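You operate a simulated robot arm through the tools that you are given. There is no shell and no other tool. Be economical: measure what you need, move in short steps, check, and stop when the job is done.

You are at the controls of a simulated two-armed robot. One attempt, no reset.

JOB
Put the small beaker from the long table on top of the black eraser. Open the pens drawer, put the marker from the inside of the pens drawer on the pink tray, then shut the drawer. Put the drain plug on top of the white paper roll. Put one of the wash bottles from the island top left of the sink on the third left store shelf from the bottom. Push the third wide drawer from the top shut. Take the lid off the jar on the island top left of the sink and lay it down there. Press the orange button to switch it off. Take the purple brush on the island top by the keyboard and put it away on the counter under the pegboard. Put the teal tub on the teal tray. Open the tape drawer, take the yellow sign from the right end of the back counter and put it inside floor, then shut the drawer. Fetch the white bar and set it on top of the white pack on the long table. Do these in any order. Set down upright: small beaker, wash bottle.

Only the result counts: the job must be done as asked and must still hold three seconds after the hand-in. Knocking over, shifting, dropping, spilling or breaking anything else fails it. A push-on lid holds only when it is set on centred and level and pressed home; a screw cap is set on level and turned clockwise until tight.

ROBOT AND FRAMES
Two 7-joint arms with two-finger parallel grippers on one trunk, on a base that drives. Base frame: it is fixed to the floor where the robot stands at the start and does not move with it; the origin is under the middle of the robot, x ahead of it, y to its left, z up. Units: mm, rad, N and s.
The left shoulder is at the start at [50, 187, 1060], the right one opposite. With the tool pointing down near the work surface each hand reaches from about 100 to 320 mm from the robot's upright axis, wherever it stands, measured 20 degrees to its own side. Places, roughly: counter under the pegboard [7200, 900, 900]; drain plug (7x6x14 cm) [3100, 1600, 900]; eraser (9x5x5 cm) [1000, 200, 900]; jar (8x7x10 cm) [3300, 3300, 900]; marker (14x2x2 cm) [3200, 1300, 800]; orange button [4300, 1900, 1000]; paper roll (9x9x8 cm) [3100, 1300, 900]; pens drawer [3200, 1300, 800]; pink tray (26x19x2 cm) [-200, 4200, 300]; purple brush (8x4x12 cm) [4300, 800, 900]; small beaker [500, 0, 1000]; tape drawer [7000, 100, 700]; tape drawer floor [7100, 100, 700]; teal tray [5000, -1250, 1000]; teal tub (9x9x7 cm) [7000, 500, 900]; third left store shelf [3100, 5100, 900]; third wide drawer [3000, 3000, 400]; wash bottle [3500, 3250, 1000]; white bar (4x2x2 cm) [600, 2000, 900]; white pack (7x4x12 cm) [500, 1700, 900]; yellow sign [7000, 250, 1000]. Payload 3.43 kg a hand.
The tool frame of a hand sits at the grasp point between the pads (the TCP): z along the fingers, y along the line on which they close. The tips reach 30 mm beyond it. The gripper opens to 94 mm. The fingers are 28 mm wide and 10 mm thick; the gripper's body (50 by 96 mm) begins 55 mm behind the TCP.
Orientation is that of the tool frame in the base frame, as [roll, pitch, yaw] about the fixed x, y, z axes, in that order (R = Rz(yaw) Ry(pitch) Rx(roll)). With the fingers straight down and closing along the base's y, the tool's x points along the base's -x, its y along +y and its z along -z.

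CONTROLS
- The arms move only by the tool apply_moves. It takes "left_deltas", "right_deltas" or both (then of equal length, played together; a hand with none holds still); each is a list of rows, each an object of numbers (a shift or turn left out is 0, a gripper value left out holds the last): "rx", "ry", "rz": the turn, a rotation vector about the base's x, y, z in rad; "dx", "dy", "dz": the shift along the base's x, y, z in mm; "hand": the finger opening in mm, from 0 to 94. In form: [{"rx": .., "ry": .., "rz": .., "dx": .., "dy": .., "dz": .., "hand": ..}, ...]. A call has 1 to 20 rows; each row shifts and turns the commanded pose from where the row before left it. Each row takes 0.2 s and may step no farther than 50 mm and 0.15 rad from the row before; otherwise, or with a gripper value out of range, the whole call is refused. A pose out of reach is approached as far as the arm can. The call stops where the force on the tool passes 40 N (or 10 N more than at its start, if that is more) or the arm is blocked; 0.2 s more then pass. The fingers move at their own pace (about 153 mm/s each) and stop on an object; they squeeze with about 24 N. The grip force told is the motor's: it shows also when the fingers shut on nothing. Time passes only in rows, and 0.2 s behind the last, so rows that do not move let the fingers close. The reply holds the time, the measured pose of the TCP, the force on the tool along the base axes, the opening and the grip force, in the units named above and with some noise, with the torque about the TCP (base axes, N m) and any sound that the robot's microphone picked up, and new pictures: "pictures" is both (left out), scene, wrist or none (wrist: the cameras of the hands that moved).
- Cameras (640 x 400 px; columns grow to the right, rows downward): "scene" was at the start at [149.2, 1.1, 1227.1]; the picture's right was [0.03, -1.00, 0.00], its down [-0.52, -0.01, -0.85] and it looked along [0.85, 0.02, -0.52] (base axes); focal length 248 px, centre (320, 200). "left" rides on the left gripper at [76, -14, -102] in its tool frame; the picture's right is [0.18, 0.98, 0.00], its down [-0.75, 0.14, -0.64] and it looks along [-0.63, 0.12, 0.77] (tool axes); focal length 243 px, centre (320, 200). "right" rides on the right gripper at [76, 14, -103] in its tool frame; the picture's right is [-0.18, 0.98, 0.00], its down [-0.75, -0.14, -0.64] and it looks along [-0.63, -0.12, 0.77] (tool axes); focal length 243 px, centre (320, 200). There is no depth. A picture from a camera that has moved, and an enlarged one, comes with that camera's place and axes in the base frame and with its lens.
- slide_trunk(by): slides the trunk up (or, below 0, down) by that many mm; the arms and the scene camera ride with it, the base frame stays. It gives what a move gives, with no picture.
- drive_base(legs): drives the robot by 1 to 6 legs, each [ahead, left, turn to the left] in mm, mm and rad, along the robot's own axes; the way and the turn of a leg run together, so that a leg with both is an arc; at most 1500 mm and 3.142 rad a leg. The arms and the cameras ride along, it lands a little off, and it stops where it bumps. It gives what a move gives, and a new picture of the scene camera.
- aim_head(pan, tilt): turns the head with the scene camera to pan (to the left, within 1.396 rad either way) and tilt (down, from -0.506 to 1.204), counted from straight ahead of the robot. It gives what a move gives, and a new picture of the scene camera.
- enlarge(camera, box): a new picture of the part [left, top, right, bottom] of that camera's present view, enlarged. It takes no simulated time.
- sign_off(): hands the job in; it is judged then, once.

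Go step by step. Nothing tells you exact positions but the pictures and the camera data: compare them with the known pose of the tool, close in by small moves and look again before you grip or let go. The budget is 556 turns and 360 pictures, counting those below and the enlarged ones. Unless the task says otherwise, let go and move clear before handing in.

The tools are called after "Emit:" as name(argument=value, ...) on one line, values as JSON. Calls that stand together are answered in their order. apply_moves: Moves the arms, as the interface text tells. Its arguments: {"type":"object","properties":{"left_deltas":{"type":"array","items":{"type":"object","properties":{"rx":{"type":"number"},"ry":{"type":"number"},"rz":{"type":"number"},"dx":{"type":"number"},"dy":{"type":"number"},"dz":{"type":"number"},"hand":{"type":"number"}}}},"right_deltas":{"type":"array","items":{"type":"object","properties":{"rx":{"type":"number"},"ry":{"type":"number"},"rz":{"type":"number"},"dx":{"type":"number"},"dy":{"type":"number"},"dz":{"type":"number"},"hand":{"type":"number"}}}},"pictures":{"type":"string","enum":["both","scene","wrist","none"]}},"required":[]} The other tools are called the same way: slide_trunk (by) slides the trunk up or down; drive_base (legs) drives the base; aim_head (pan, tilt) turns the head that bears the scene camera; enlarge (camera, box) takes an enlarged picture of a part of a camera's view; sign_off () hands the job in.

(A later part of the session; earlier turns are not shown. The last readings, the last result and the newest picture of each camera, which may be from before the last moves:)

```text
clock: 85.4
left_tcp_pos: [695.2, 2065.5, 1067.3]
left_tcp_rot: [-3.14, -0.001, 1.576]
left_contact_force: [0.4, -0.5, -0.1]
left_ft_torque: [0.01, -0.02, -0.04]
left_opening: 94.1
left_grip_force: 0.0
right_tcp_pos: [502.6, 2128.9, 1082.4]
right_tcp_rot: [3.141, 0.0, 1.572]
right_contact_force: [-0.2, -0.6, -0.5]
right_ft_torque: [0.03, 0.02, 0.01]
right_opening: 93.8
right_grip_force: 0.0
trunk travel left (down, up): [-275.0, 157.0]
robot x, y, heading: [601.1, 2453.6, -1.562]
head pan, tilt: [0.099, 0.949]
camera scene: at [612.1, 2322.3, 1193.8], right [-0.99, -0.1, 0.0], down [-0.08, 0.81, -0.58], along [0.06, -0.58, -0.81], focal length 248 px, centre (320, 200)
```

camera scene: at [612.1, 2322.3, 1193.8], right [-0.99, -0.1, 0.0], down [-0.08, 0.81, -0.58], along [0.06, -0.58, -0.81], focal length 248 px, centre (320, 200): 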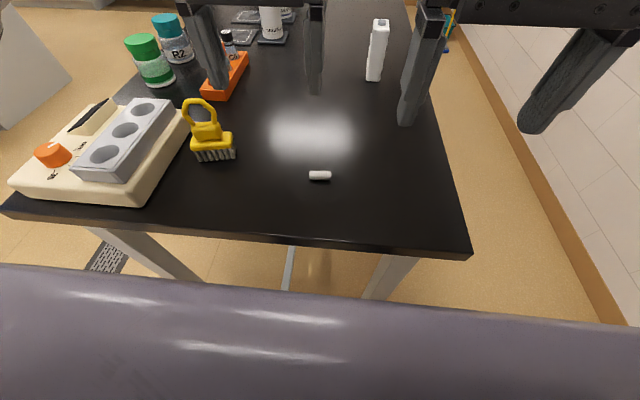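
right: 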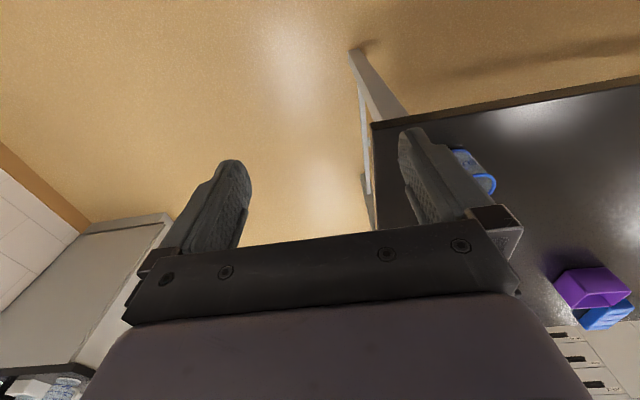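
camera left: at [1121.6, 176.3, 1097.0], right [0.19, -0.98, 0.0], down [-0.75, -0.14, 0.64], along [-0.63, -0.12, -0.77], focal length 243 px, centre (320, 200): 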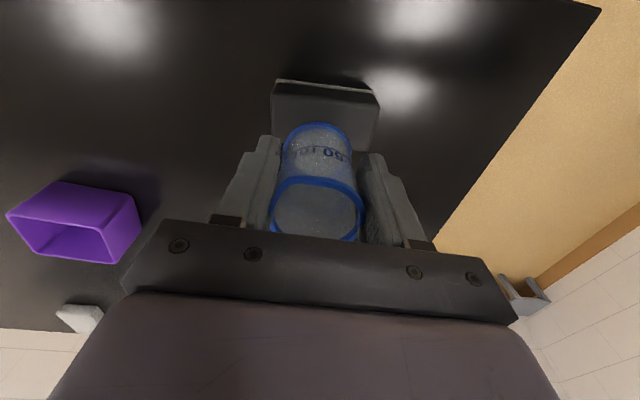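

The bar is at [641, 2044], lying along x. I'll turn the left gripper to close along y and bring it above.

Emit:
apply_moves(left_deltas=[{"rz": 0.15, "dx": -20}, {"rz": 0.15, "dx": -20}, {"rz": 0.15, "dx": -14}, {"rz": 0.15, "dy": -21}, {"rz": 0.15}, {"rz": 0.15}, {"rz": 0.15}, {"rz": 0.15}, {"rz": 0.15}, {"rz": 0.15}, {"rz": 0.066}, {"dz": -40}, {"dz": -40}])

```text
clock: 88.2
left_tcp_pos: [640.4, 2043.8, 986.2]
left_tcp_rot: [-3.141, 0.0, 3.141]
left_contact_force: [-0.7, -0.5, 0.0]
left_ft_torque: [0.0, -0.01, -0.02]
left_opening: 94.1
left_grip_force: 0.1
right_tcp_pos: [501.8, 2128.3, 1080.9]
right_tcp_rot: [3.141, 0.0, 1.572]
right_contact_force: [0.3, 0.4, -0.1]
right_ft_torque: [0.03, 0.01, 0.03]
right_opening: 94.1
right_grip_force: 0.1
trunk travel left (down, up): [-275.0, 157.0]
robot x, y, heading: [605.9, 2453.9, -1.573]
head pan, tilt: [0.099, 0.949]
camera scene: at [612.2, 2322.1, 1193.8], right [-0.99, -0.1, 0.0], down [-0.08, 0.81, -0.58], along [0.06, -0.58, -0.81], focal length 248 px, centre (320, 200)
camera left: at [565.4, 2029.6, 1088.0], right [-0.18, 0.98, 0.0], down [0.75, 0.14, 0.64], along [0.63, 0.12, -0.77], focal length 243 px, centre (320, 200)
```

scene: 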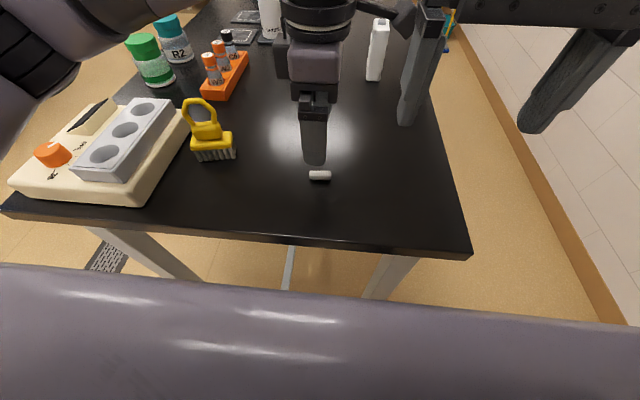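
left: 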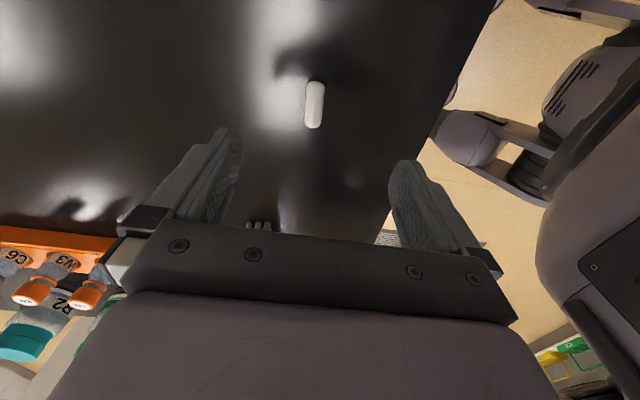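

The wrist view puts the bar at [636, 2038], turned about 0.1 rad. I'll align and descend close to the top.

Emit:
apply_moves(left_deltas=[{"dx": -4, "dy": -6, "rz": 0.11}, {"hand": 60, "dz": -35}, {"dz": -25}, {"dz": -14}, {}], pictures="wrist")

```text
clock: 89.4
left_tcp_pos: [638.4, 2038.4, 914.1]
left_tcp_rot: [-3.14, -0.001, -3.036]
left_contact_force: [0.2, -0.7, 0.1]
left_ft_torque: [0.02, -0.01, 0.0]
left_opening: 60.1
left_grip_force: 0.1
right_tcp_pos: [503.3, 2128.0, 1081.8]
right_tcp_rot: [3.141, 0.001, 1.572]
right_contact_force: [-0.3, 0.1, 0.0]
right_ft_torque: [-0.01, -0.03, 0.01]
right_opening: 94.0
right_grip_force: 0.0
trunk travel left (down, up): [-275.0, 157.0]
robot x, y, heading: [607.5, 2451.8, -1.57]
head pan, tilt: [0.099, 0.949]
camera left: at [564.1, 2016.1, 1014.9], right [-0.29, 0.96, 0.0], down [0.73, 0.22, 0.64], along [0.62, 0.18, -0.77], focal length 243 px, centre (320, 200)
```

left: 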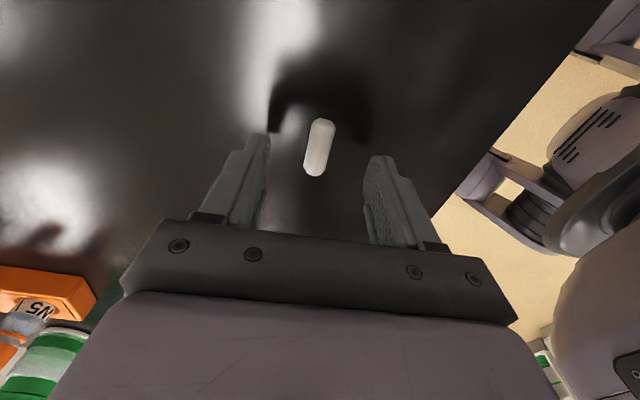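

The bar's centre is at about [634, 2035]. I'll correct, descend and grip.

Emit:
apply_moves(left_deltas=[{"dx": -4, "dy": -3, "dz": -4}, {"dz": -4}, {"dz": -2}, {}], pictures="none")

```text
clock: 90.4
left_tcp_pos: [634.2, 2035.0, 902.5]
left_tcp_rot: [-3.141, 0.0, -3.035]
left_contact_force: [0.8, -0.1, 0.1]
left_ft_torque: [-0.03, 0.02, 0.02]
left_opening: 60.1
left_grip_force: 0.1
right_tcp_pos: [502.6, 2129.2, 1081.9]
right_tcp_rot: [-3.141, 0.0, 1.572]
right_contact_force: [0.6, -0.8, -0.6]
right_ft_torque: [-0.01, 0.03, 0.01]
right_opening: 94.2
right_grip_force: 0.1
trunk travel left (down, up): [-275.0, 157.0]
robot x, y, heading: [609.9, 2457.0, -1.568]
head pan, tilt: [0.099, 0.949]
```

Emit:
apply_moves(left_deltas=[{"hand": 0}, {}, {}, {}, {"dz": 20}, {"dz": 30}], pictures="wrist")

```text
clock: 91.8
left_tcp_pos: [633.5, 2034.5, 953.9]
left_tcp_rot: [-3.141, 0.001, -3.035]
left_contact_force: [0.8, 0.2, 0.0]
left_ft_torque: [0.01, 0.0, 0.02]
left_opening: 13.8
left_grip_force: 23.9
right_tcp_pos: [502.1, 2128.9, 1082.3]
right_tcp_rot: [-3.141, -0.001, 1.573]
right_contact_force: [0.8, -0.1, 0.7]
right_ft_torque: [-0.03, 0.02, 0.0]
right_opening: 93.9
right_grip_force: 0.1
trunk travel left (down, up): [-275.0, 157.0]
robot x, y, heading: [601.0, 2455.5, -1.568]
head pan, tilt: [0.099, 0.949]
camera left: at [560.1, 2013.2, 1055.2], right [-0.29, 0.96, 0.0], down [0.73, 0.22, 0.64], along [0.62, 0.18, -0.77], focal length 243 px, centre (320, 200)
```

left: 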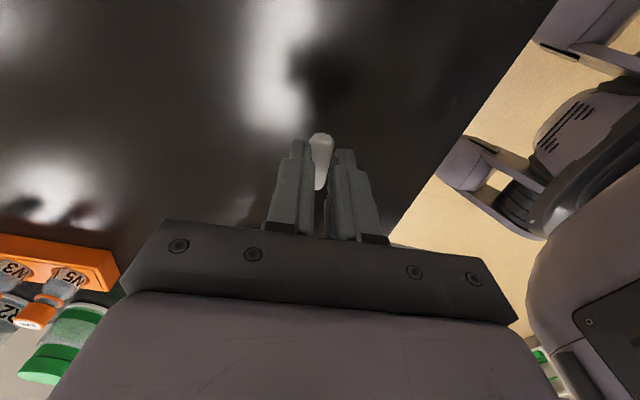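

The bar is gripped (14 mm thick). I'll lift, tuck the arms in, and take the known way round the free end of the table to its near side for the pack.

Emit:
apply_moves(left_deltas=[{"dz": 45}, {"dz": 45}, {"dz": 30}, {"dy": 45}, {"dy": 45}, {"dy": 45}, {"dy": 45}, {"dx": 30, "dy": 20}, {"dx": 30}], right_deltas=[{}, {}, {}, {"dy": 40}, {"dy": 40}, {"dy": 30}, {"dx": -25}, {}, {}], pictures="none")

Emit:
drive_base(legs=[[-300, 0, 0], [0, 1100, 0], [0, 0, 1.57], [0, -1400, 0], [0, -1400, 0]])

```text
clock: 93.1
left_tcp_pos: [633.0, 2147.5, 1073.1]
left_tcp_rot: [-3.139, 0.001, -3.035]
left_contact_force: [0.1, 0.6, 1.0]
left_ft_torque: [0.03, -0.01, -0.02]
left_opening: 13.3
left_grip_force: 23.9
right_tcp_pos: [500.0, 2216.4, 1080.4]
right_tcp_rot: [-3.133, -0.008, 1.556]
right_contact_force: [1.1, -0.2, -1.2]
right_ft_torque: [0.13, 0.0, -0.02]
right_opening: 94.3
right_grip_force: 0.0
trunk travel left (down, up): [-275.0, 157.0]
robot x, y, heading: [606.3, 2456.0, -1.569]
head pan, tilt: [0.099, 0.949]
stopped in row 6 (right hand): the force on the tool passed its limit at 64 N (the readings are from after the stop); the commanded pose is now the measured one
```

```text
clock: 132.5
left_tcp_pos: [1986.8, -15.9, 1073.8]
left_tcp_rot: [-3.141, 0.001, -1.47]
left_contact_force: [0.6, -1.1, -0.1]
left_ft_torque: [0.06, -0.01, -0.01]
left_opening: 13.4
left_grip_force: 24.0
right_tcp_pos: [1917.5, -149.6, 1080.3]
right_tcp_rot: [-3.135, -0.007, 3.121]
right_contact_force: [0.9, 0.9, -2.1]
right_ft_torque: [0.0, 0.01, -0.01]
right_opening: 94.0
right_grip_force: 0.0
trunk travel left (down, up): [-275.0, 157.0]
robot x, y, heading: [1680.8, -41.3, -0.003]
head pan, tilt: [0.099, 0.949]
camera scene: at [1812.5, -40.0, 1193.8], right [0.07, -1.0, 0.0], down [-0.81, -0.06, -0.58], along [0.58, 0.04, -0.81], focal length 248 px, centre (320, 200)
```

scene: 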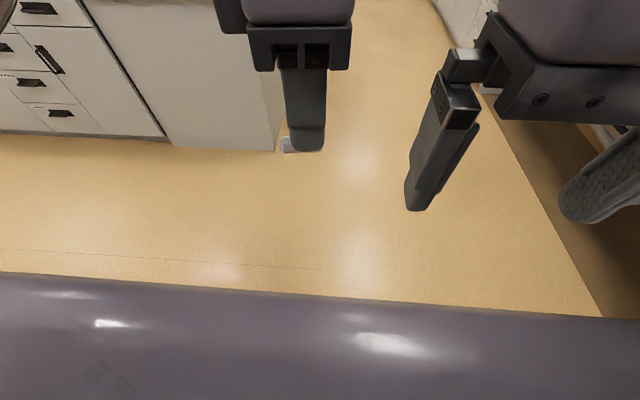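

All fine. I'll continue round the free end and into the near-side corridor.

Emit:
drive_base(legs=[[0, -535, 0], [-1490, 0, 0], [-108, 205, 0]])

```text
clock: 146.8
left_tcp_pos: [375.7, -341.5, 1074.4]
left_tcp_rot: [-3.141, 0.001, -1.476]
left_contact_force: [0.0, 0.2, 0.2]
left_ft_torque: [-0.01, -0.01, 0.0]
left_opening: 13.7
left_grip_force: 23.9
right_tcp_pos: [307.4, -475.0, 1080.8]
right_tcp_rot: [-3.136, -0.008, 3.116]
right_contact_force: [1.7, -0.8, -2.6]
right_ft_torque: [-0.03, 0.0, -0.01]
right_opening: 94.2
right_grip_force: 0.0
trunk travel left (down, up): [-275.0, 157.0]
robot x, y, heading: [67.1, -364.3, -0.016]
head pan, tilt: [0.099, 0.949]
camera scene: at [203.3, -364.8, 1193.8], right [0.07, -1.0, 0.0], down [-0.81, -0.05, -0.58], along [0.58, 0.04, -0.81], focal length 248 px, centre (320, 200)
```

scene: 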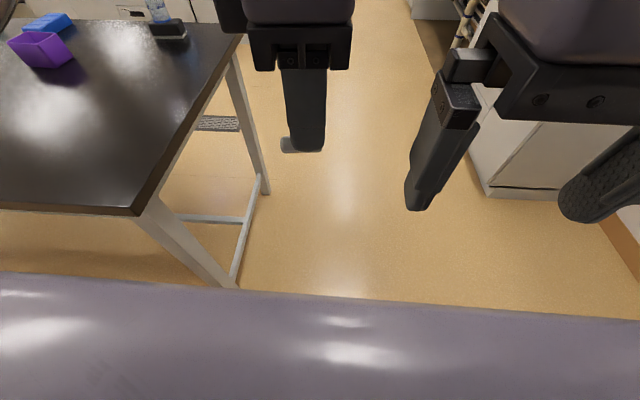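

Emit:
drive_base(legs=[[0, 1000, 0.016], [0, 980, 0]])

Emit:
aim_head(pan=0.1, tilt=0.7)

```text
clock: 164.5
left_tcp_pos: [390.8, 1646.7, 1073.4]
left_tcp_rot: [-3.14, 0.0, -1.475]
left_contact_force: [-0.5, -0.7, -0.5]
left_ft_torque: [0.0, 0.01, -0.01]
left_opening: 13.3
left_grip_force: 24.1
right_tcp_pos: [322.1, 1514.4, 1079.6]
right_tcp_rot: [-3.134, -0.009, 3.116]
right_contact_force: [1.3, 0.2, -1.8]
right_ft_torque: [-0.04, 0.03, -0.02]
right_opening: 94.2
right_grip_force: 0.0
trunk travel left (down, up): [-275.0, 157.0]
robot x, y, heading: [84.9, 1621.0, -0.004]
head pan, tilt: [0.099, 0.949]
camera scene: at [216.8, 1624.5, 1193.8], right [0.07, -1.0, 0.0], down [-0.81, -0.05, -0.58], along [0.58, 0.04, -0.81], focal length 248 px, centre (320, 200)
```

scene: 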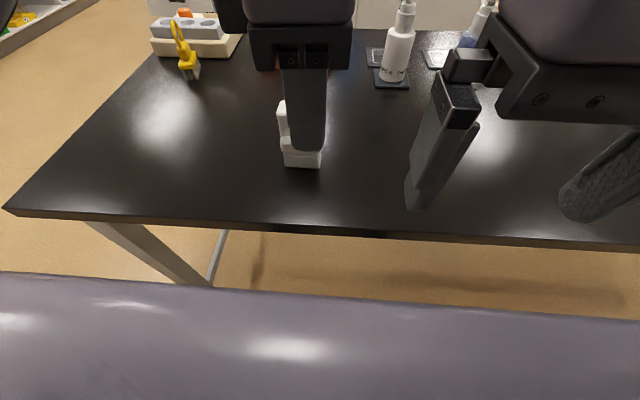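

```text
clock: 165.2
left_tcp_pos: [390.6, 1647.6, 1073.5]
left_tcp_rot: [-3.139, 0.0, -1.477]
left_contact_force: [-0.5, 0.2, -0.5]
left_ft_torque: [0.02, -0.05, 0.01]
left_opening: 13.5
left_grip_force: 23.8
right_tcp_pos: [319.4, 1514.9, 1080.5]
right_tcp_rot: [-3.135, -0.007, 3.117]
right_contact_force: [0.9, -0.4, -1.1]
right_ft_torque: [0.0, 0.01, -0.01]
right_opening: 94.3
right_grip_force: 0.0
trunk travel left (down, up): [-275.0, 157.0]
robot x, y, heading: [85.1, 1623.2, -0.01]
head pan, tilt: [0.099, 0.7]
camera scene: at [228.8, 1627.3, 1213.4], right [0.09, -1.0, 0.0], down [-0.64, -0.06, -0.76], along [0.76, 0.07, -0.64], focal length 248 px, centre (320, 200)
```

scene: 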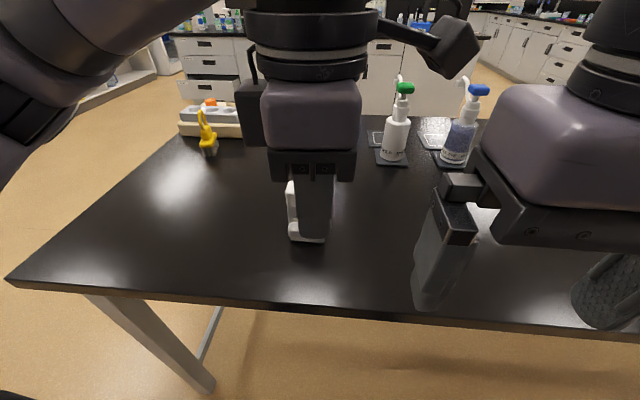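

The pack is behind the hand. I'll move the hand aside to see it and drive a touch closer.

Emit:
drive_base(legs=[[28, 0, 0.01]])

Emit:
apply_moves(left_deltas=[{"dy": 45}, {"dy": 45}, {"dy": 40}, {}], pictures="scene")

```text
clock: 166.1
left_tcp_pos: [417.8, 1650.3, 1074.0]
left_tcp_rot: [-3.141, 0.0, -1.463]
left_contact_force: [-0.1, 0.3, -0.7]
left_ft_torque: [0.0, -0.01, 0.04]
left_opening: 13.1
left_grip_force: 24.2
right_tcp_pos: [350.7, 1517.1, 1079.6]
right_tcp_rot: [-3.134, -0.009, 3.126]
right_contact_force: [0.4, -0.4, 0.2]
right_ft_torque: [0.0, 0.0, 0.04]
right_opening: 94.1
right_grip_force: 0.1
trunk travel left (down, up): [-275.0, 157.0]
robot x, y, heading: [115.5, 1621.0, 0.005]
head pan, tilt: [0.099, 0.7]
camera scene: at [257.5, 1628.6, 1213.4], right [0.1, -0.99, 0.0], down [-0.64, -0.06, -0.76], along [0.76, 0.08, -0.64], focal length 248 px, centre (320, 200)
```

scene: 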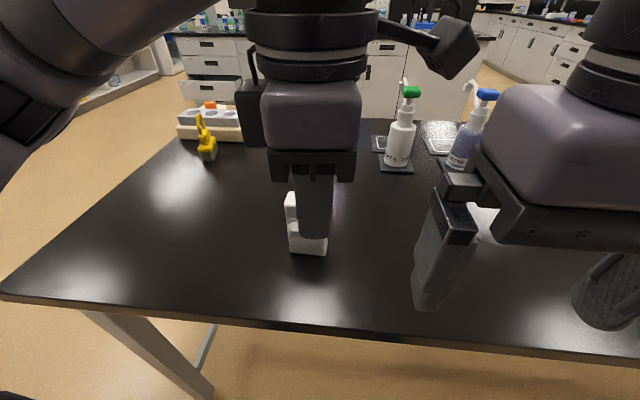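

```text
clock: 167.1
left_tcp_pos: [416.8, 1781.1, 1072.9]
left_tcp_rot: [-3.141, 0.001, -1.465]
left_contact_force: [-0.6, -0.6, 0.4]
left_ft_torque: [0.0, 0.04, 0.02]
left_opening: 13.4
left_grip_force: 23.8
right_tcp_pos: [350.8, 1517.0, 1079.5]
right_tcp_rot: [-3.135, -0.01, 3.126]
right_contact_force: [-0.3, 0.1, -0.5]
right_ft_torque: [0.0, 0.03, -0.03]
right_opening: 93.8
right_grip_force: 0.2
trunk travel left (down, up): [-275.0, 157.0]
robot x, y, heading: [115.6, 1622.1, 0.001]
head pan, tilt: [0.099, 0.7]
camera scene: at [256.9, 1628.5, 1213.5], right [0.1, -0.99, 0.0], down [-0.64, -0.06, -0.76], along [0.76, 0.08, -0.64], focal length 248 px, centre (320, 200)
```

scene: 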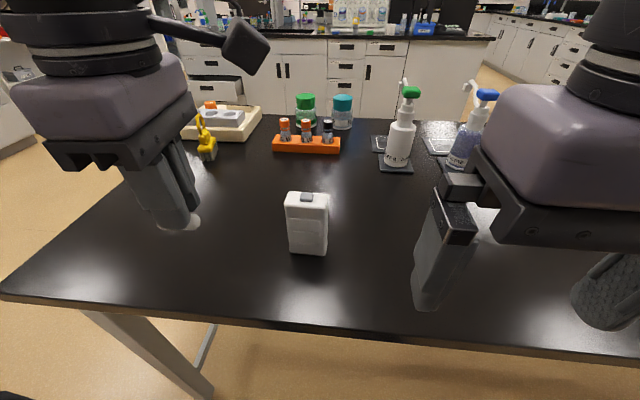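

Emit:
enlarge(camera="scene", box=[250, 170, 370, 270])

```text
4.00 times, centred on (310, 220) of scene
camera zoom: at [256.9, 1628.5, 1213.5], right [0.1, -0.99, 0.0], down [-0.64, -0.06, -0.76], along [0.76, 0.08, -0.64], focal length 994 px, centre (360, 120)
```

zoom: 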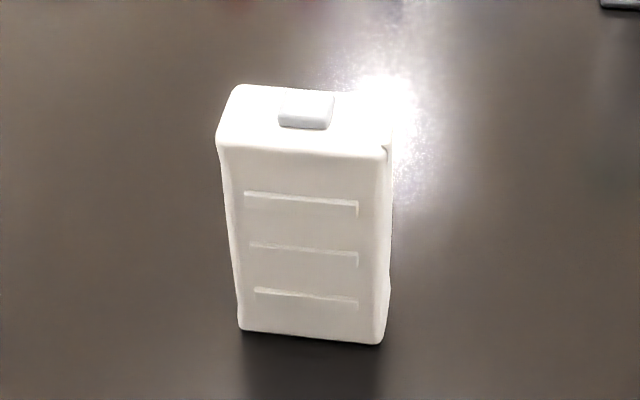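

The pack's top spans x 520–556, y 1646–1709 at z≈975, with a small nub at its middle. I'll turn the bar along x and bring it above the right-hand part, beside the nub.

Emit:
apply_moves(left_deltas=[{"rz": -0.15}, {"rz": -0.15}, {"rz": -0.15}, {"rz": -0.15}, {"rz": -0.15}, {"rz": -0.15}, {"rz": -0.15}, {"rz": -0.15}, {"rz": -0.15}, {"rz": -0.15}, {"rz": -0.15}, {"rz": -0.027}, {"dx": 40, "dy": -40}, {"dx": 40, "dy": -40}, {"dx": 41, "dy": -42}, {"dz": -30}, {}])

```text
refused: row 13 steps farther than a row can; nothing moved
```

Emit:
apply_moves(left_deltas=[{"rz": -0.15}, {"rz": -0.15}, {"rz": -0.15}, {"rz": -0.15}, {"rz": -0.15}, {"rz": -0.15}, {"rz": -0.15}, {"rz": -0.15}, {"rz": -0.15}, {"rz": -0.15}, {"rz": -0.15}, {"rz": -0.027}, {"dx": 30, "dy": -30}, {"dx": 30, "dy": -30}, {"dx": 30, "dy": -30}, {"dx": 31, "dy": -32}, {"dz": -30}, {}])

```text
clock: 170.9
left_tcp_pos: [538.8, 1658.9, 1043.3]
left_tcp_rot: [-3.14, 0.001, 3.141]
left_contact_force: [-0.9, -0.3, 0.1]
left_ft_torque: [0.02, 0.05, 0.01]
left_opening: 13.4
left_grip_force: 24.0
right_tcp_pos: [351.7, 1516.7, 1079.2]
right_tcp_rot: [-3.134, -0.008, 3.125]
right_contact_force: [-0.1, 0.4, 0.6]
right_ft_torque: [0.04, 0.01, -0.01]
right_opening: 94.4
right_grip_force: 0.1
trunk travel left (down, up): [-275.0, 157.0]
robot x, y, heading: [113.2, 1623.7, 0.003]
head pan, tilt: [0.099, 0.7]
camera scene: at [256.9, 1628.6, 1213.5], right [0.1, -0.99, 0.0], down [-0.64, -0.06, -0.76], along [0.76, 0.08, -0.64], focal length 248 px, centre (320, 200)
camera left: at [463.7, 1644.4, 1145.1], right [-0.18, 0.98, 0.0], down [0.75, 0.14, 0.64], along [0.63, 0.12, -0.77], focal length 243 px, centre (320, 200)
```

scene: 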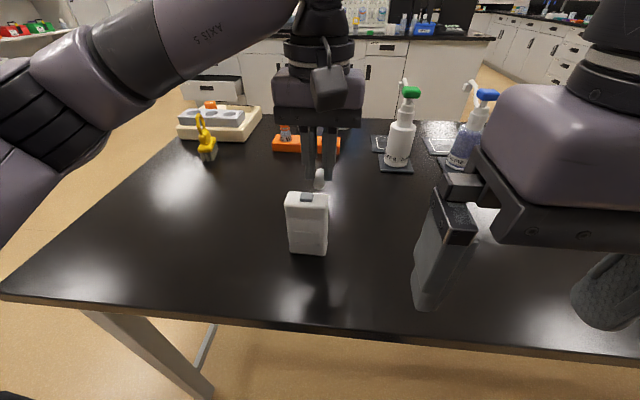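
left: 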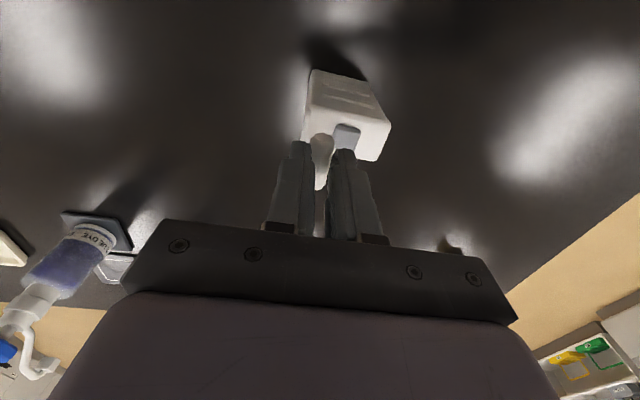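

Emit:
apply_moves(left_deltas=[{"dz": -20}, {}], pictures="none")

Emit:
enlarge(camera="left", box=[250, 50, 410, 210])

Emit:
enlarge(camera="scene", box=[260, 150, 360, 230])

```text
clock: 171.5
left_tcp_pos: [539.5, 1658.5, 1022.7]
left_tcp_rot: [-3.139, 0.0, -3.138]
left_contact_force: [0.0, -0.1, 0.1]
left_ft_torque: [0.02, 0.01, -0.01]
left_opening: 13.5
left_grip_force: 23.7
right_tcp_pos: [350.4, 1517.3, 1080.8]
right_tcp_rot: [-3.133, -0.008, 3.126]
right_contact_force: [0.1, -0.4, 0.3]
right_ft_torque: [-0.04, -0.02, -0.01]
right_opening: 93.8
right_grip_force: 0.3
trunk travel left (down, up): [-275.0, 157.0]
robot x, y, heading: [112.9, 1619.6, -0.002]
head pan, tilt: [0.099, 0.7]
```

```text
2.50 times, centred on (330, 130) of left
camera zoom: at [463.6, 1644.2, 1124.7], right [-0.19, 0.98, 0.0], down [0.75, 0.14, 0.64], along [0.63, 0.12, -0.77], focal length 606 px, centre (295, 375)
```

zoom: 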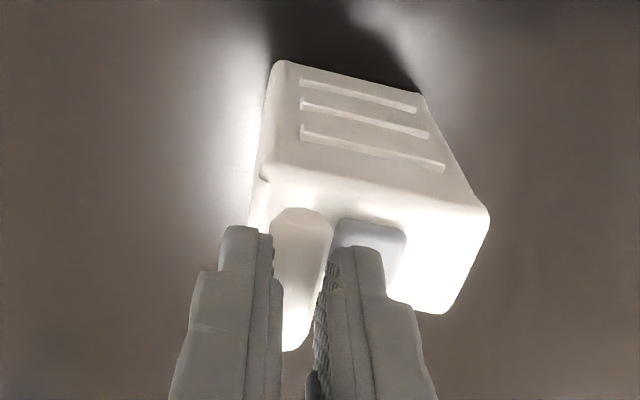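

```text
5.00 times, centred on (310, 190) of scene
camera zoom: at [256.9, 1628.6, 1213.5], right [0.1, -0.99, 0.0], down [-0.64, -0.06, -0.76], along [0.76, 0.08, -0.64], focal length 1242 px, centre (370, 250)
```

zoom: 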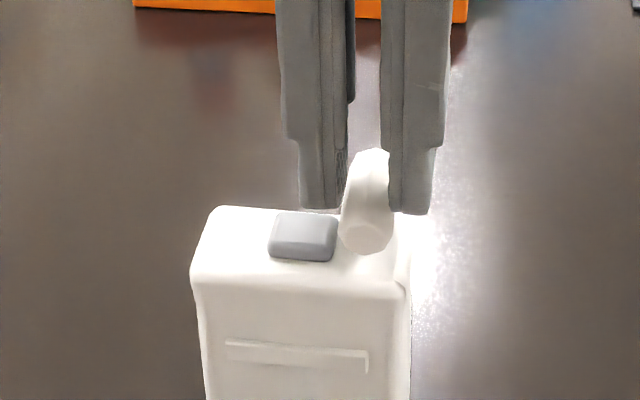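

The bar is well placed between the nub and the edge. I'll lower in small steps until the first touch.

Emit:
apply_moves(left_deltas=[{"dz": -6}, {"dz": -3}, {"dz": -2}, {}], pictures="none")

Emit:
enlarge(camera="scene", box=[260, 150, 360, 230])

```text
clock: 172.5
left_tcp_pos: [538.5, 1659.0, 1014.4]
left_tcp_rot: [-3.139, 0.004, -3.14]
left_contact_force: [-0.1, 0.2, 19.8]
left_ft_torque: [0.0, -0.08, 0.01]
left_opening: 13.5
left_grip_force: 23.8
right_tcp_pos: [348.3, 1516.6, 1080.4]
right_tcp_rot: [-3.132, -0.007, 3.125]
right_contact_force: [-0.7, 0.2, -0.1]
right_ft_torque: [-0.01, 0.02, -0.03]
right_opening: 94.0
right_grip_force: 0.2
trunk travel left (down, up): [-275.0, 157.0]
robot x, y, heading: [114.3, 1620.5, 0.002]
head pan, tilt: [0.099, 0.7]
```

```text
5.00 times, centred on (310, 190) of scene
camera zoom: at [255.6, 1628.5, 1213.8], right [0.1, -0.99, 0.0], down [-0.64, -0.06, -0.77], along [0.76, 0.08, -0.64], focal length 1242 px, centre (370, 250)
```

zoom: 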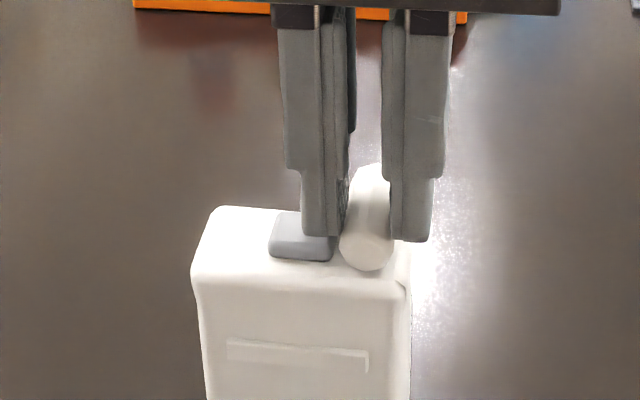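

There's 20 N of contact; I need to see whether the bar or a finger on the nub touches first.

Emit:
enlarge(camera="left", box=[280, 100, 360, 180])

Emit:
enlarge(camera="scene", box=[290, 180, 350, 220])

```text
5.00 times, centred on (320, 140) of left
camera zoom: at [462.8, 1644.0, 1114.9], right [-0.19, 0.98, 0.0], down [0.75, 0.14, 0.64], along [0.63, 0.12, -0.77], focal length 1213 px, centre (320, 500)
```

zoom: 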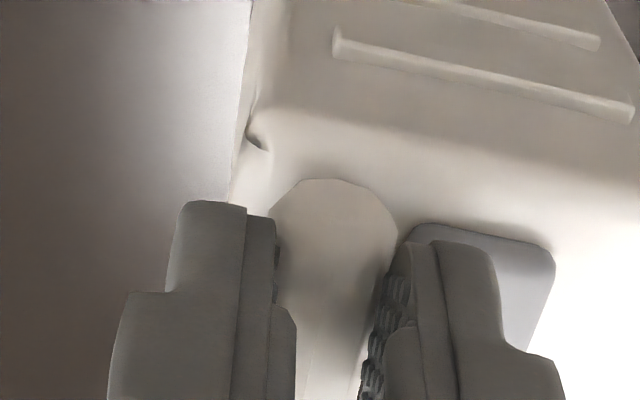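

```text
10.00 times, centred on (320, 200) of scene
camera zoom: at [255.6, 1628.5, 1213.8], right [0.1, -0.99, 0.0], down [-0.64, -0.06, -0.77], along [0.76, 0.08, -0.64], focal length 2484 px, centre (320, 200)
```

zoom: 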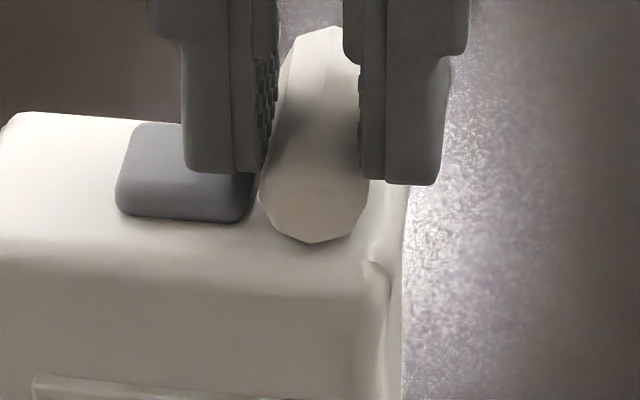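

The finger rests on the nub with the bar only a couple of mm above the surface. I'll unload slightly, then open a hair so the bar settles caged, and look.

Emit:
apply_moves(left_deltas=[{"dz": 1.2}, {"hand": 15}, {"hand": 16.5}, {"hand": 18}, {}, {}, {}], pictures="none")

Emit:
enlarge(camera="scene", box=[290, 180, 350, 220])

```text
clock: 174.1
left_tcp_pos: [539.3, 1657.6, 1013.4]
left_tcp_rot: [-3.14, -0.001, -3.14]
left_contact_force: [-0.7, 0.0, -0.4]
left_ft_torque: [-0.01, 0.03, -0.05]
left_opening: 18.1
left_grip_force: 0.1
right_tcp_pos: [349.8, 1517.3, 1081.1]
right_tcp_rot: [-3.133, -0.009, 3.126]
right_contact_force: [0.4, -1.1, 0.1]
right_ft_torque: [0.0, -0.01, -0.01]
right_opening: 93.8
right_grip_force: 0.1
trunk travel left (down, up): [-275.0, 157.0]
robot x, y, heading: [113.0, 1618.8, -0.004]
head pan, tilt: [0.099, 0.7]
```

```text
10.00 times, centred on (320, 200) of scene
camera zoom: at [256.9, 1628.6, 1213.5], right [0.1, -0.99, 0.0], down [-0.64, -0.06, -0.76], along [0.76, 0.08, -0.64], focal length 2484 px, centre (320, 200)
```

zoom: 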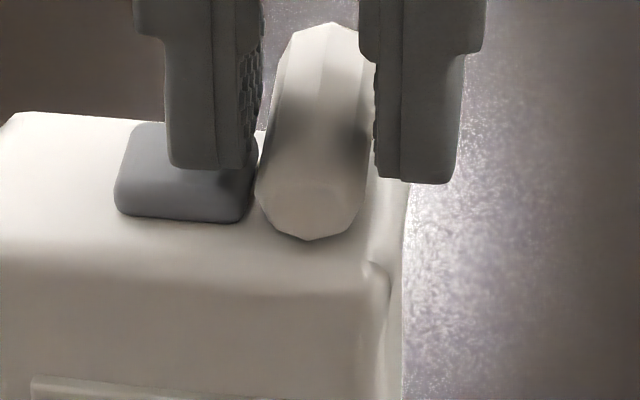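

The bar was already seated on the pack. I'll open a bit more, then lift straight off.

Emit:
apply_moves(left_deltas=[{"hand": 22, "dz": 1}, {"hand": 26, "dz": 2}, {"hand": 30, "dz": 10}, {"dz": 30}, {"dz": 40}, {"dx": -40}, {"dx": -40, "hand": 94}, {"dx": -40}], pictures="scene")

```text
clock: 175.9
left_tcp_pos: [419.5, 1658.7, 1096.0]
left_tcp_rot: [-3.14, 0.002, -3.138]
left_contact_force: [0.6, -0.4, 0.5]
left_ft_torque: [0.01, -0.01, 0.01]
left_opening: 94.0
left_grip_force: 0.1
right_tcp_pos: [350.6, 1517.0, 1080.6]
right_tcp_rot: [-3.134, -0.008, 3.126]
right_contact_force: [0.1, -0.5, 0.2]
right_ft_torque: [-0.02, 0.01, 0.0]
right_opening: 94.3
right_grip_force: 0.0
trunk travel left (down, up): [-275.0, 157.0]
robot x, y, heading: [113.5, 1623.3, -0.001]
head pan, tilt: [0.099, 0.7]
camera scene: at [256.7, 1628.6, 1213.6], right [0.1, -0.99, 0.0], down [-0.64, -0.06, -0.77], along [0.76, 0.08, -0.64], focal length 248 px, centre (320, 200)
```

scene: 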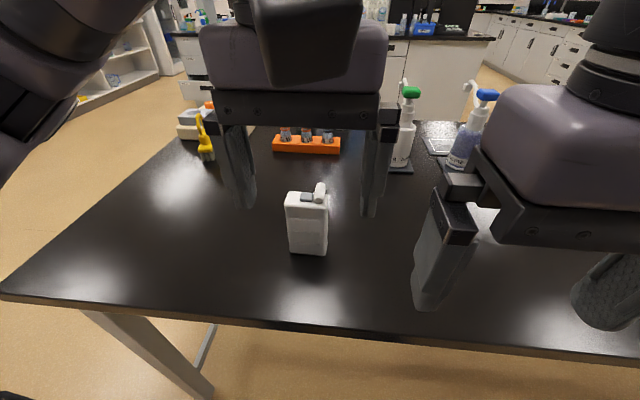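

The bar rests on the pack. I'll go back out round the free end and over to the island.

Emit:
drive_base(legs=[[-30, 0, 0], [0, -1000, 0], [0, -990, 0], [108, -205, 0], [1480, 0, 0], [0, 1000, 0]])

Emit:
aim_head(pan=0.35, tilt=0.2)

```text
clock: 211.7
left_tcp_pos: [1990.0, 471.9, 1096.5]
left_tcp_rot: [-3.141, 0.0, -3.132]
left_contact_force: [0.6, 0.2, -0.4]
left_ft_torque: [0.03, -0.01, 0.01]
left_opening: 94.0
left_grip_force: 0.1
right_tcp_pos: [1921.2, 330.3, 1080.2]
right_tcp_rot: [-3.134, -0.009, 3.133]
right_contact_force: [0.1, 0.3, -0.5]
right_ft_torque: [-0.01, -0.02, -0.01]
right_opening: 94.2
right_grip_force: 0.0
trunk travel left (down, up): [-275.0, 157.0]
robot x, y, heading: [1684.7, 433.2, 0.008]
head pan, tilt: [0.099, 0.7]
camera scene: at [1827.4, 441.9, 1213.5], right [0.11, -0.99, 0.0], down [-0.64, -0.07, -0.76], along [0.76, 0.08, -0.64], focal length 248 px, centre (320, 200)
```

scene: 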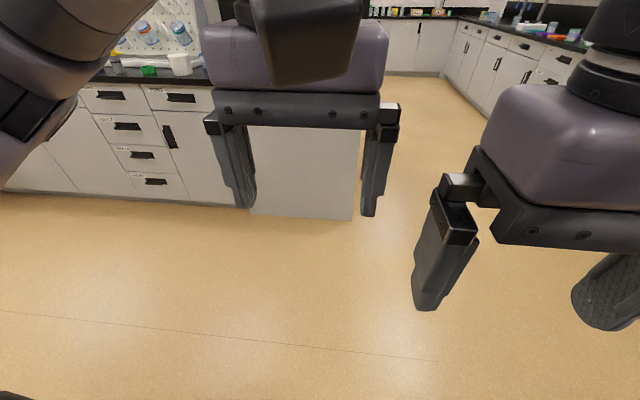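

```text
clock: 212.7
left_tcp_pos: [1990.1, 472.8, 1096.2]
left_tcp_rot: [-3.141, -0.001, -3.134]
left_contact_force: [0.1, -0.5, 0.3]
left_ft_torque: [-0.02, -0.01, 0.02]
left_opening: 94.1
left_grip_force: 0.0
right_tcp_pos: [1919.9, 331.0, 1081.0]
right_tcp_rot: [-3.136, -0.004, -3.141]
right_contact_force: [-0.6, -1.2, -0.3]
right_ft_torque: [0.0, 0.02, 0.01]
right_opening: 94.0
right_grip_force: 0.1
trunk travel left (down, up): [-275.0, 157.0]
robot x, y, heading: [1681.0, 439.0, 0.004]
head pan, tilt: [0.351, 0.201]
camera scene: at [1830.3, 464.9, 1258.8], right [0.34, -0.94, 0.0], down [-0.19, -0.07, -0.98], along [0.92, 0.34, -0.2], focal length 248 px, centre (320, 200)
```

scene: 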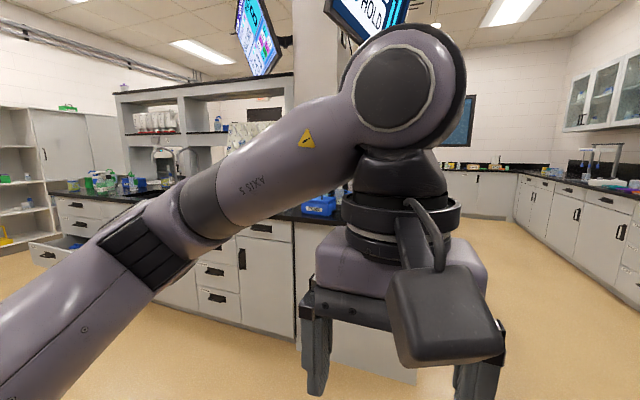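

I'll approach the island opposite the pens drawer and look.

Emit:
drive_base(legs=[[400, 950, 0]])

Emit:
aim_head(pan=0.0, tilt=0.4)

```text
clock: 221.2
left_tcp_pos: [2385.8, 1416.5, 1096.2]
left_tcp_rot: [-3.141, 0.001, -3.13]
left_contact_force: [1.0, -0.4, -0.3]
left_ft_torque: [-0.02, 0.0, 0.02]
left_opening: 93.9
left_grip_force: 0.0
right_tcp_pos: [2319.3, 1273.8, 1081.8]
right_tcp_rot: [-3.135, -0.007, 3.138]
right_contact_force: [0.3, 0.2, 0.8]
right_ft_torque: [-0.01, -0.01, -0.01]
right_opening: 93.9
right_grip_force: 0.2
trunk travel left (down, up): [-275.0, 157.0]
robot x, y, heading: [2082.9, 1376.2, 0.015]
head pan, tilt: [0.351, 0.201]
camera scene: at [2227.4, 1408.9, 1258.9], right [0.36, -0.93, 0.0], down [-0.19, -0.07, -0.98], along [0.92, 0.35, -0.2], focal length 248 px, centre (320, 200)
```

scene: 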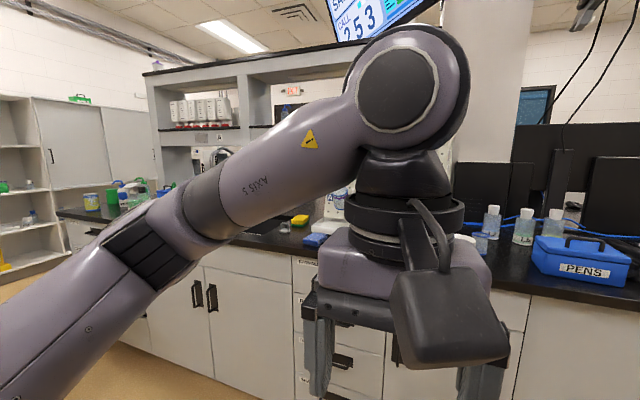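

```text
clock: 222.1
left_tcp_pos: [2386.6, 1417.6, 1095.8]
left_tcp_rot: [-3.14, 0.001, -3.128]
left_contact_force: [-0.1, -0.6, -0.3]
left_ft_torque: [-0.01, 0.0, -0.01]
left_opening: 94.2
left_grip_force: 0.1
right_tcp_pos: [2319.8, 1274.7, 1080.0]
right_tcp_rot: [-3.136, -0.01, 3.138]
right_contact_force: [1.0, 0.3, -0.1]
right_ft_torque: [0.01, -0.03, -0.01]
right_opening: 94.1
right_grip_force: 0.0
trunk travel left (down, up): [-275.0, 157.0]
robot x, y, heading: [2078.0, 1375.1, 0.012]
head pan, tilt: [0.0, 0.4]
camera scene: at [2232.9, 1376.9, 1240.4], right [0.01, -1.0, 0.0], down [-0.39, -0.01, -0.92], along [0.92, 0.01, -0.39], focal length 248 px, centre (320, 200)
```

scene: 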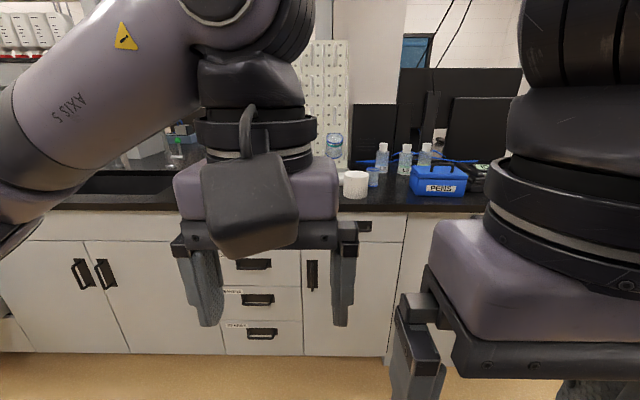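

The paper roll is visible. I'll move both hands outward to open up the view.

Emit:
apply_moves(left_deltas=[{"dy": 45}, {"dy": 45}, {"dy": 45}, {"dy": 45}, {"dy": 40}], right_deltas=[{"dy": -40}, {"dy": -40}, {"dy": -40}, {"dy": -30}, {}], pictures="scene")

```text
clock: 223.3
left_tcp_pos: [2386.2, 1635.8, 1095.9]
left_tcp_rot: [-3.14, 0.0, -3.13]
left_contact_force: [-0.7, -0.2, -0.5]
left_ft_torque: [0.0, -0.01, 0.0]
left_opening: 94.1
left_grip_force: 0.1
right_tcp_pos: [2318.5, 1124.9, 1079.5]
right_tcp_rot: [-3.134, -0.006, 3.137]
right_contact_force: [-1.0, -0.1, -0.3]
right_ft_torque: [0.02, 0.0, 0.0]
right_opening: 94.0
right_grip_force: 0.0
trunk travel left (down, up): [-275.0, 157.0]
robot x, y, heading: [2081.2, 1383.3, 0.012]
head pan, tilt: [0.0, 0.4]
camera scene: at [2232.7, 1377.3, 1240.4], right [0.01, -1.0, 0.0], down [-0.39, -0.01, -0.92], along [0.92, 0.01, -0.39], focal length 248 px, centre (320, 200)
```

scene: 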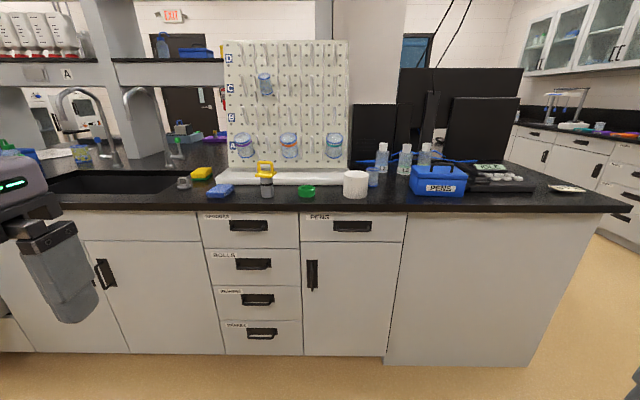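

Emit:
enlarge(camera="scene", box=[165, 145, 405, 265])

```text
2.67 times, centred on (285, 205) of scene
camera zoom: at [2232.7, 1377.3, 1240.4], right [0.01, -1.0, 0.0], down [-0.39, -0.01, -0.92], along [0.92, 0.01, -0.39], focal length 662 px, centre (413, 187)
```

zoom: 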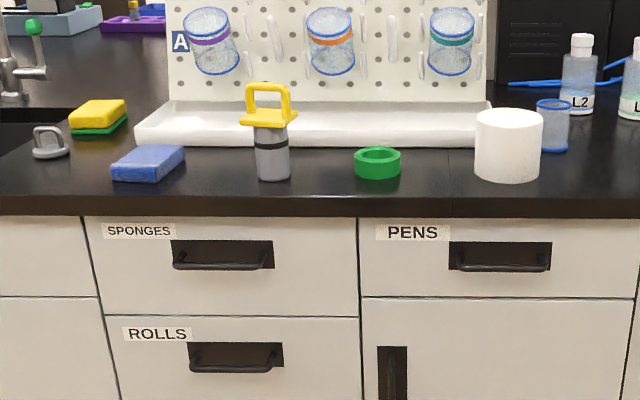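

The yellow-handled grey plug (about 13 cm tall) near [3063, 1578] matches the drain plug's size; the paper roll is near [3068, 1257], and the PENS drawer is the top right one. I'll drive up to the counter.

Emit:
drive_base(legs=[[570, 95, -0.012]])

Emit:
aim_head(pan=0.0, tilt=0.75)

```text
clock: 226.6
left_tcp_pos: [2959.3, 1730.2, 1096.0]
left_tcp_rot: [-3.14, 0.0, -3.14]
left_contact_force: [-0.1, -0.3, 0.3]
left_ft_torque: [0.05, 0.0, -0.01]
left_opening: 94.1
left_grip_force: 0.1
right_tcp_pos: [2884.5, 1220.0, 1078.7]
right_tcp_rot: [-3.135, -0.008, 3.124]
right_contact_force: [0.0, 0.0, 0.0]
right_ft_torque: [0.0, 0.0, -0.04]
right_opening: 93.9
right_grip_force: 0.0
trunk travel left (down, up): [-275.0, 157.0]
robot x, y, heading: [2650.6, 1476.2, -0.004]
head pan, tilt: [0.0, 0.4]
camera scene: at [2801.9, 1473.4, 1240.3], right [0.0, -1.0, 0.0], down [-0.39, 0.0, -0.92], along [0.92, 0.0, -0.39], focal length 248 px, centre (320, 200)
```

scene: 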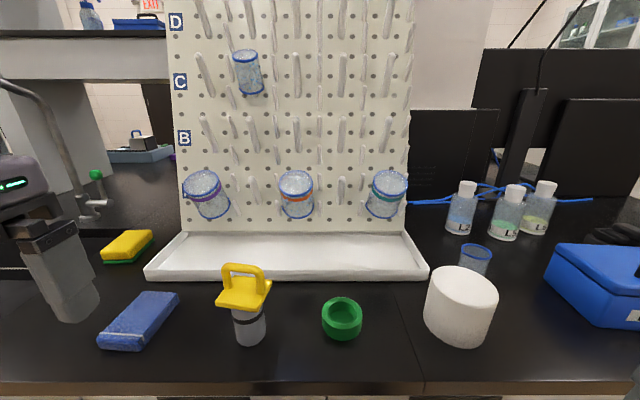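

```text
clock: 227.4
left_tcp_pos: [2959.8, 1731.4, 1096.0]
left_tcp_rot: [-3.14, -0.001, 3.142]
left_contact_force: [0.4, -0.2, -0.1]
left_ft_torque: [0.0, -0.03, -0.03]
left_opening: 94.0
left_grip_force: 0.0
right_tcp_pos: [2884.2, 1219.5, 1079.9]
right_tcp_rot: [-3.134, -0.007, 3.125]
right_contact_force: [0.1, -0.2, -0.2]
right_ft_torque: [0.02, -0.02, -0.01]
right_opening: 93.8
right_grip_force: 0.0
trunk travel left (down, up): [-275.0, 157.0]
robot x, y, heading: [2648.7, 1470.2, 0.003]
head pan, tilt: [0.0, 0.75]
camera scene: at [2792.0, 1473.4, 1209.3], right [0.0, -1.0, 0.0], down [-0.68, 0.0, -0.73], along [0.73, 0.0, -0.68], focal length 248 px, centre (320, 200)
```

scene: 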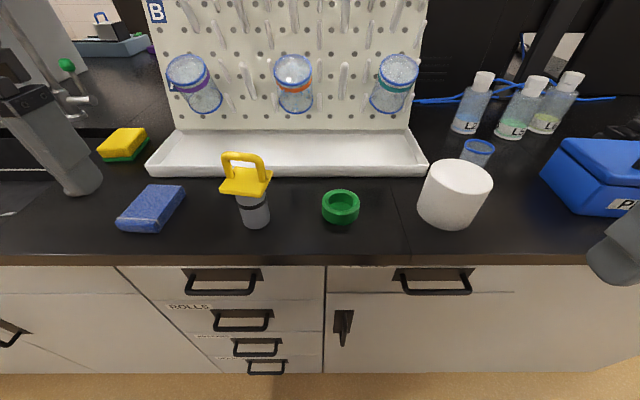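

The roll's top is flat. I'll drive 50 mm closer and bring the left hand toward the plug.

Emit:
drive_base(legs=[[50, 0, 0]])

Emit:
apply_moves(left_deltas=[{"dz": 40}, {"dy": -45}, {"dy": -45}, {"dy": -45}, {"dy": -23, "dx": 20}, {}])

```text
clock: 228.4
left_tcp_pos: [3001.1, 1728.9, 1095.0]
left_tcp_rot: [-3.141, -0.001, -3.138]
left_contact_force: [-0.8, 0.0, 0.8]
left_ft_torque: [0.0, 0.01, 0.01]
left_opening: 93.9
left_grip_force: 0.1
right_tcp_pos: [2927.1, 1219.6, 1079.1]
right_tcp_rot: [-3.134, -0.007, 3.124]
right_contact_force: [-0.3, 0.2, -0.2]
right_ft_torque: [0.01, 0.0, -0.04]
right_opening: 93.9
right_grip_force: 0.1
trunk travel left (down, up): [-275.0, 157.0]
robot x, y, heading: [2689.9, 1471.2, 0.001]
head pan, tilt: [0.0, 0.75]
stopped in leg 1: the robot was blocked; the commanded pose is now the measured one
camera scene: at [2833.7, 1472.5, 1209.3], right [0.0, -1.0, 0.0], down [-0.68, 0.0, -0.73], along [0.73, 0.0, -0.68], focal length 248 px, centre (320, 200)
```

scene: 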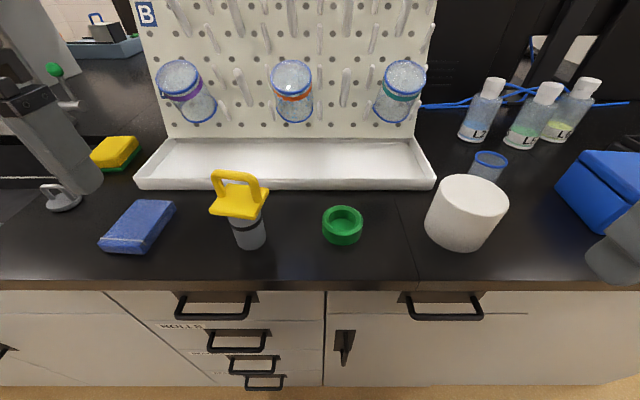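

```text
clock: 229.8
left_tcp_pos: [3021.6, 1573.0, 1135.8]
left_tcp_rot: [-3.14, -0.002, -3.138]
left_contact_force: [-0.2, 0.6, -0.5]
left_ft_torque: [0.02, -0.02, -0.04]
left_opening: 94.1
left_grip_force: 0.0
right_tcp_pos: [2927.9, 1220.3, 1079.5]
right_tcp_rot: [-3.135, -0.008, 3.127]
right_contact_force: [-1.0, 0.5, -0.6]
right_ft_torque: [0.0, -0.01, -0.01]
right_opening: 94.2
right_grip_force: 0.0
trunk travel left (down, up): [-275.0, 157.0]
robot x, y, heading: [2689.9, 1474.7, 0.003]
head pan, tilt: [0.0, 0.75]
camera scene: at [2833.7, 1472.6, 1209.3], right [0.0, -1.0, 0.0], down [-0.68, 0.0, -0.73], along [0.73, 0.0, -0.68], focal length 248 px, centre (320, 200)
camera left: at [2946.2, 1557.2, 1237.3], right [-0.19, 0.98, 0.0], down [0.75, 0.14, 0.64], along [0.63, 0.12, -0.77], focal length 243 px, centre (320, 200)
```

scene: 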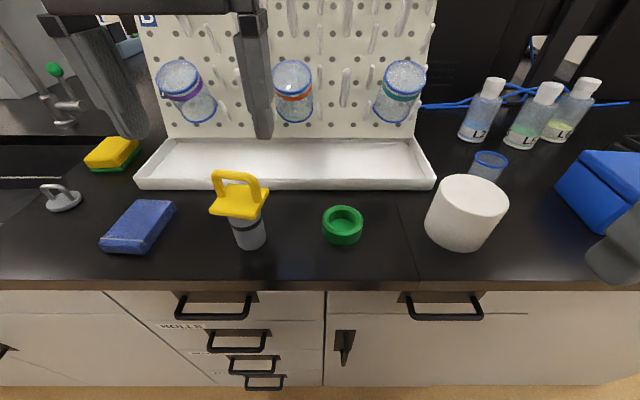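
left: 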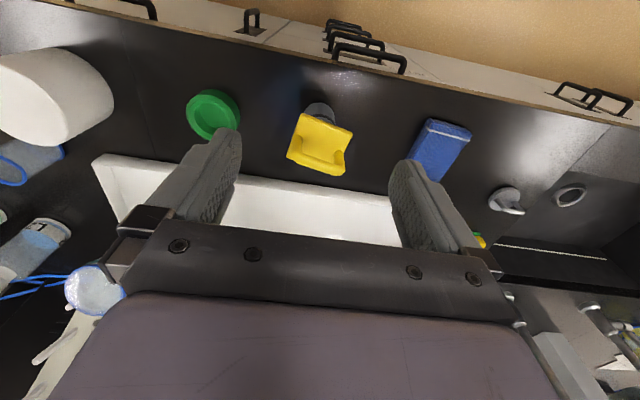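

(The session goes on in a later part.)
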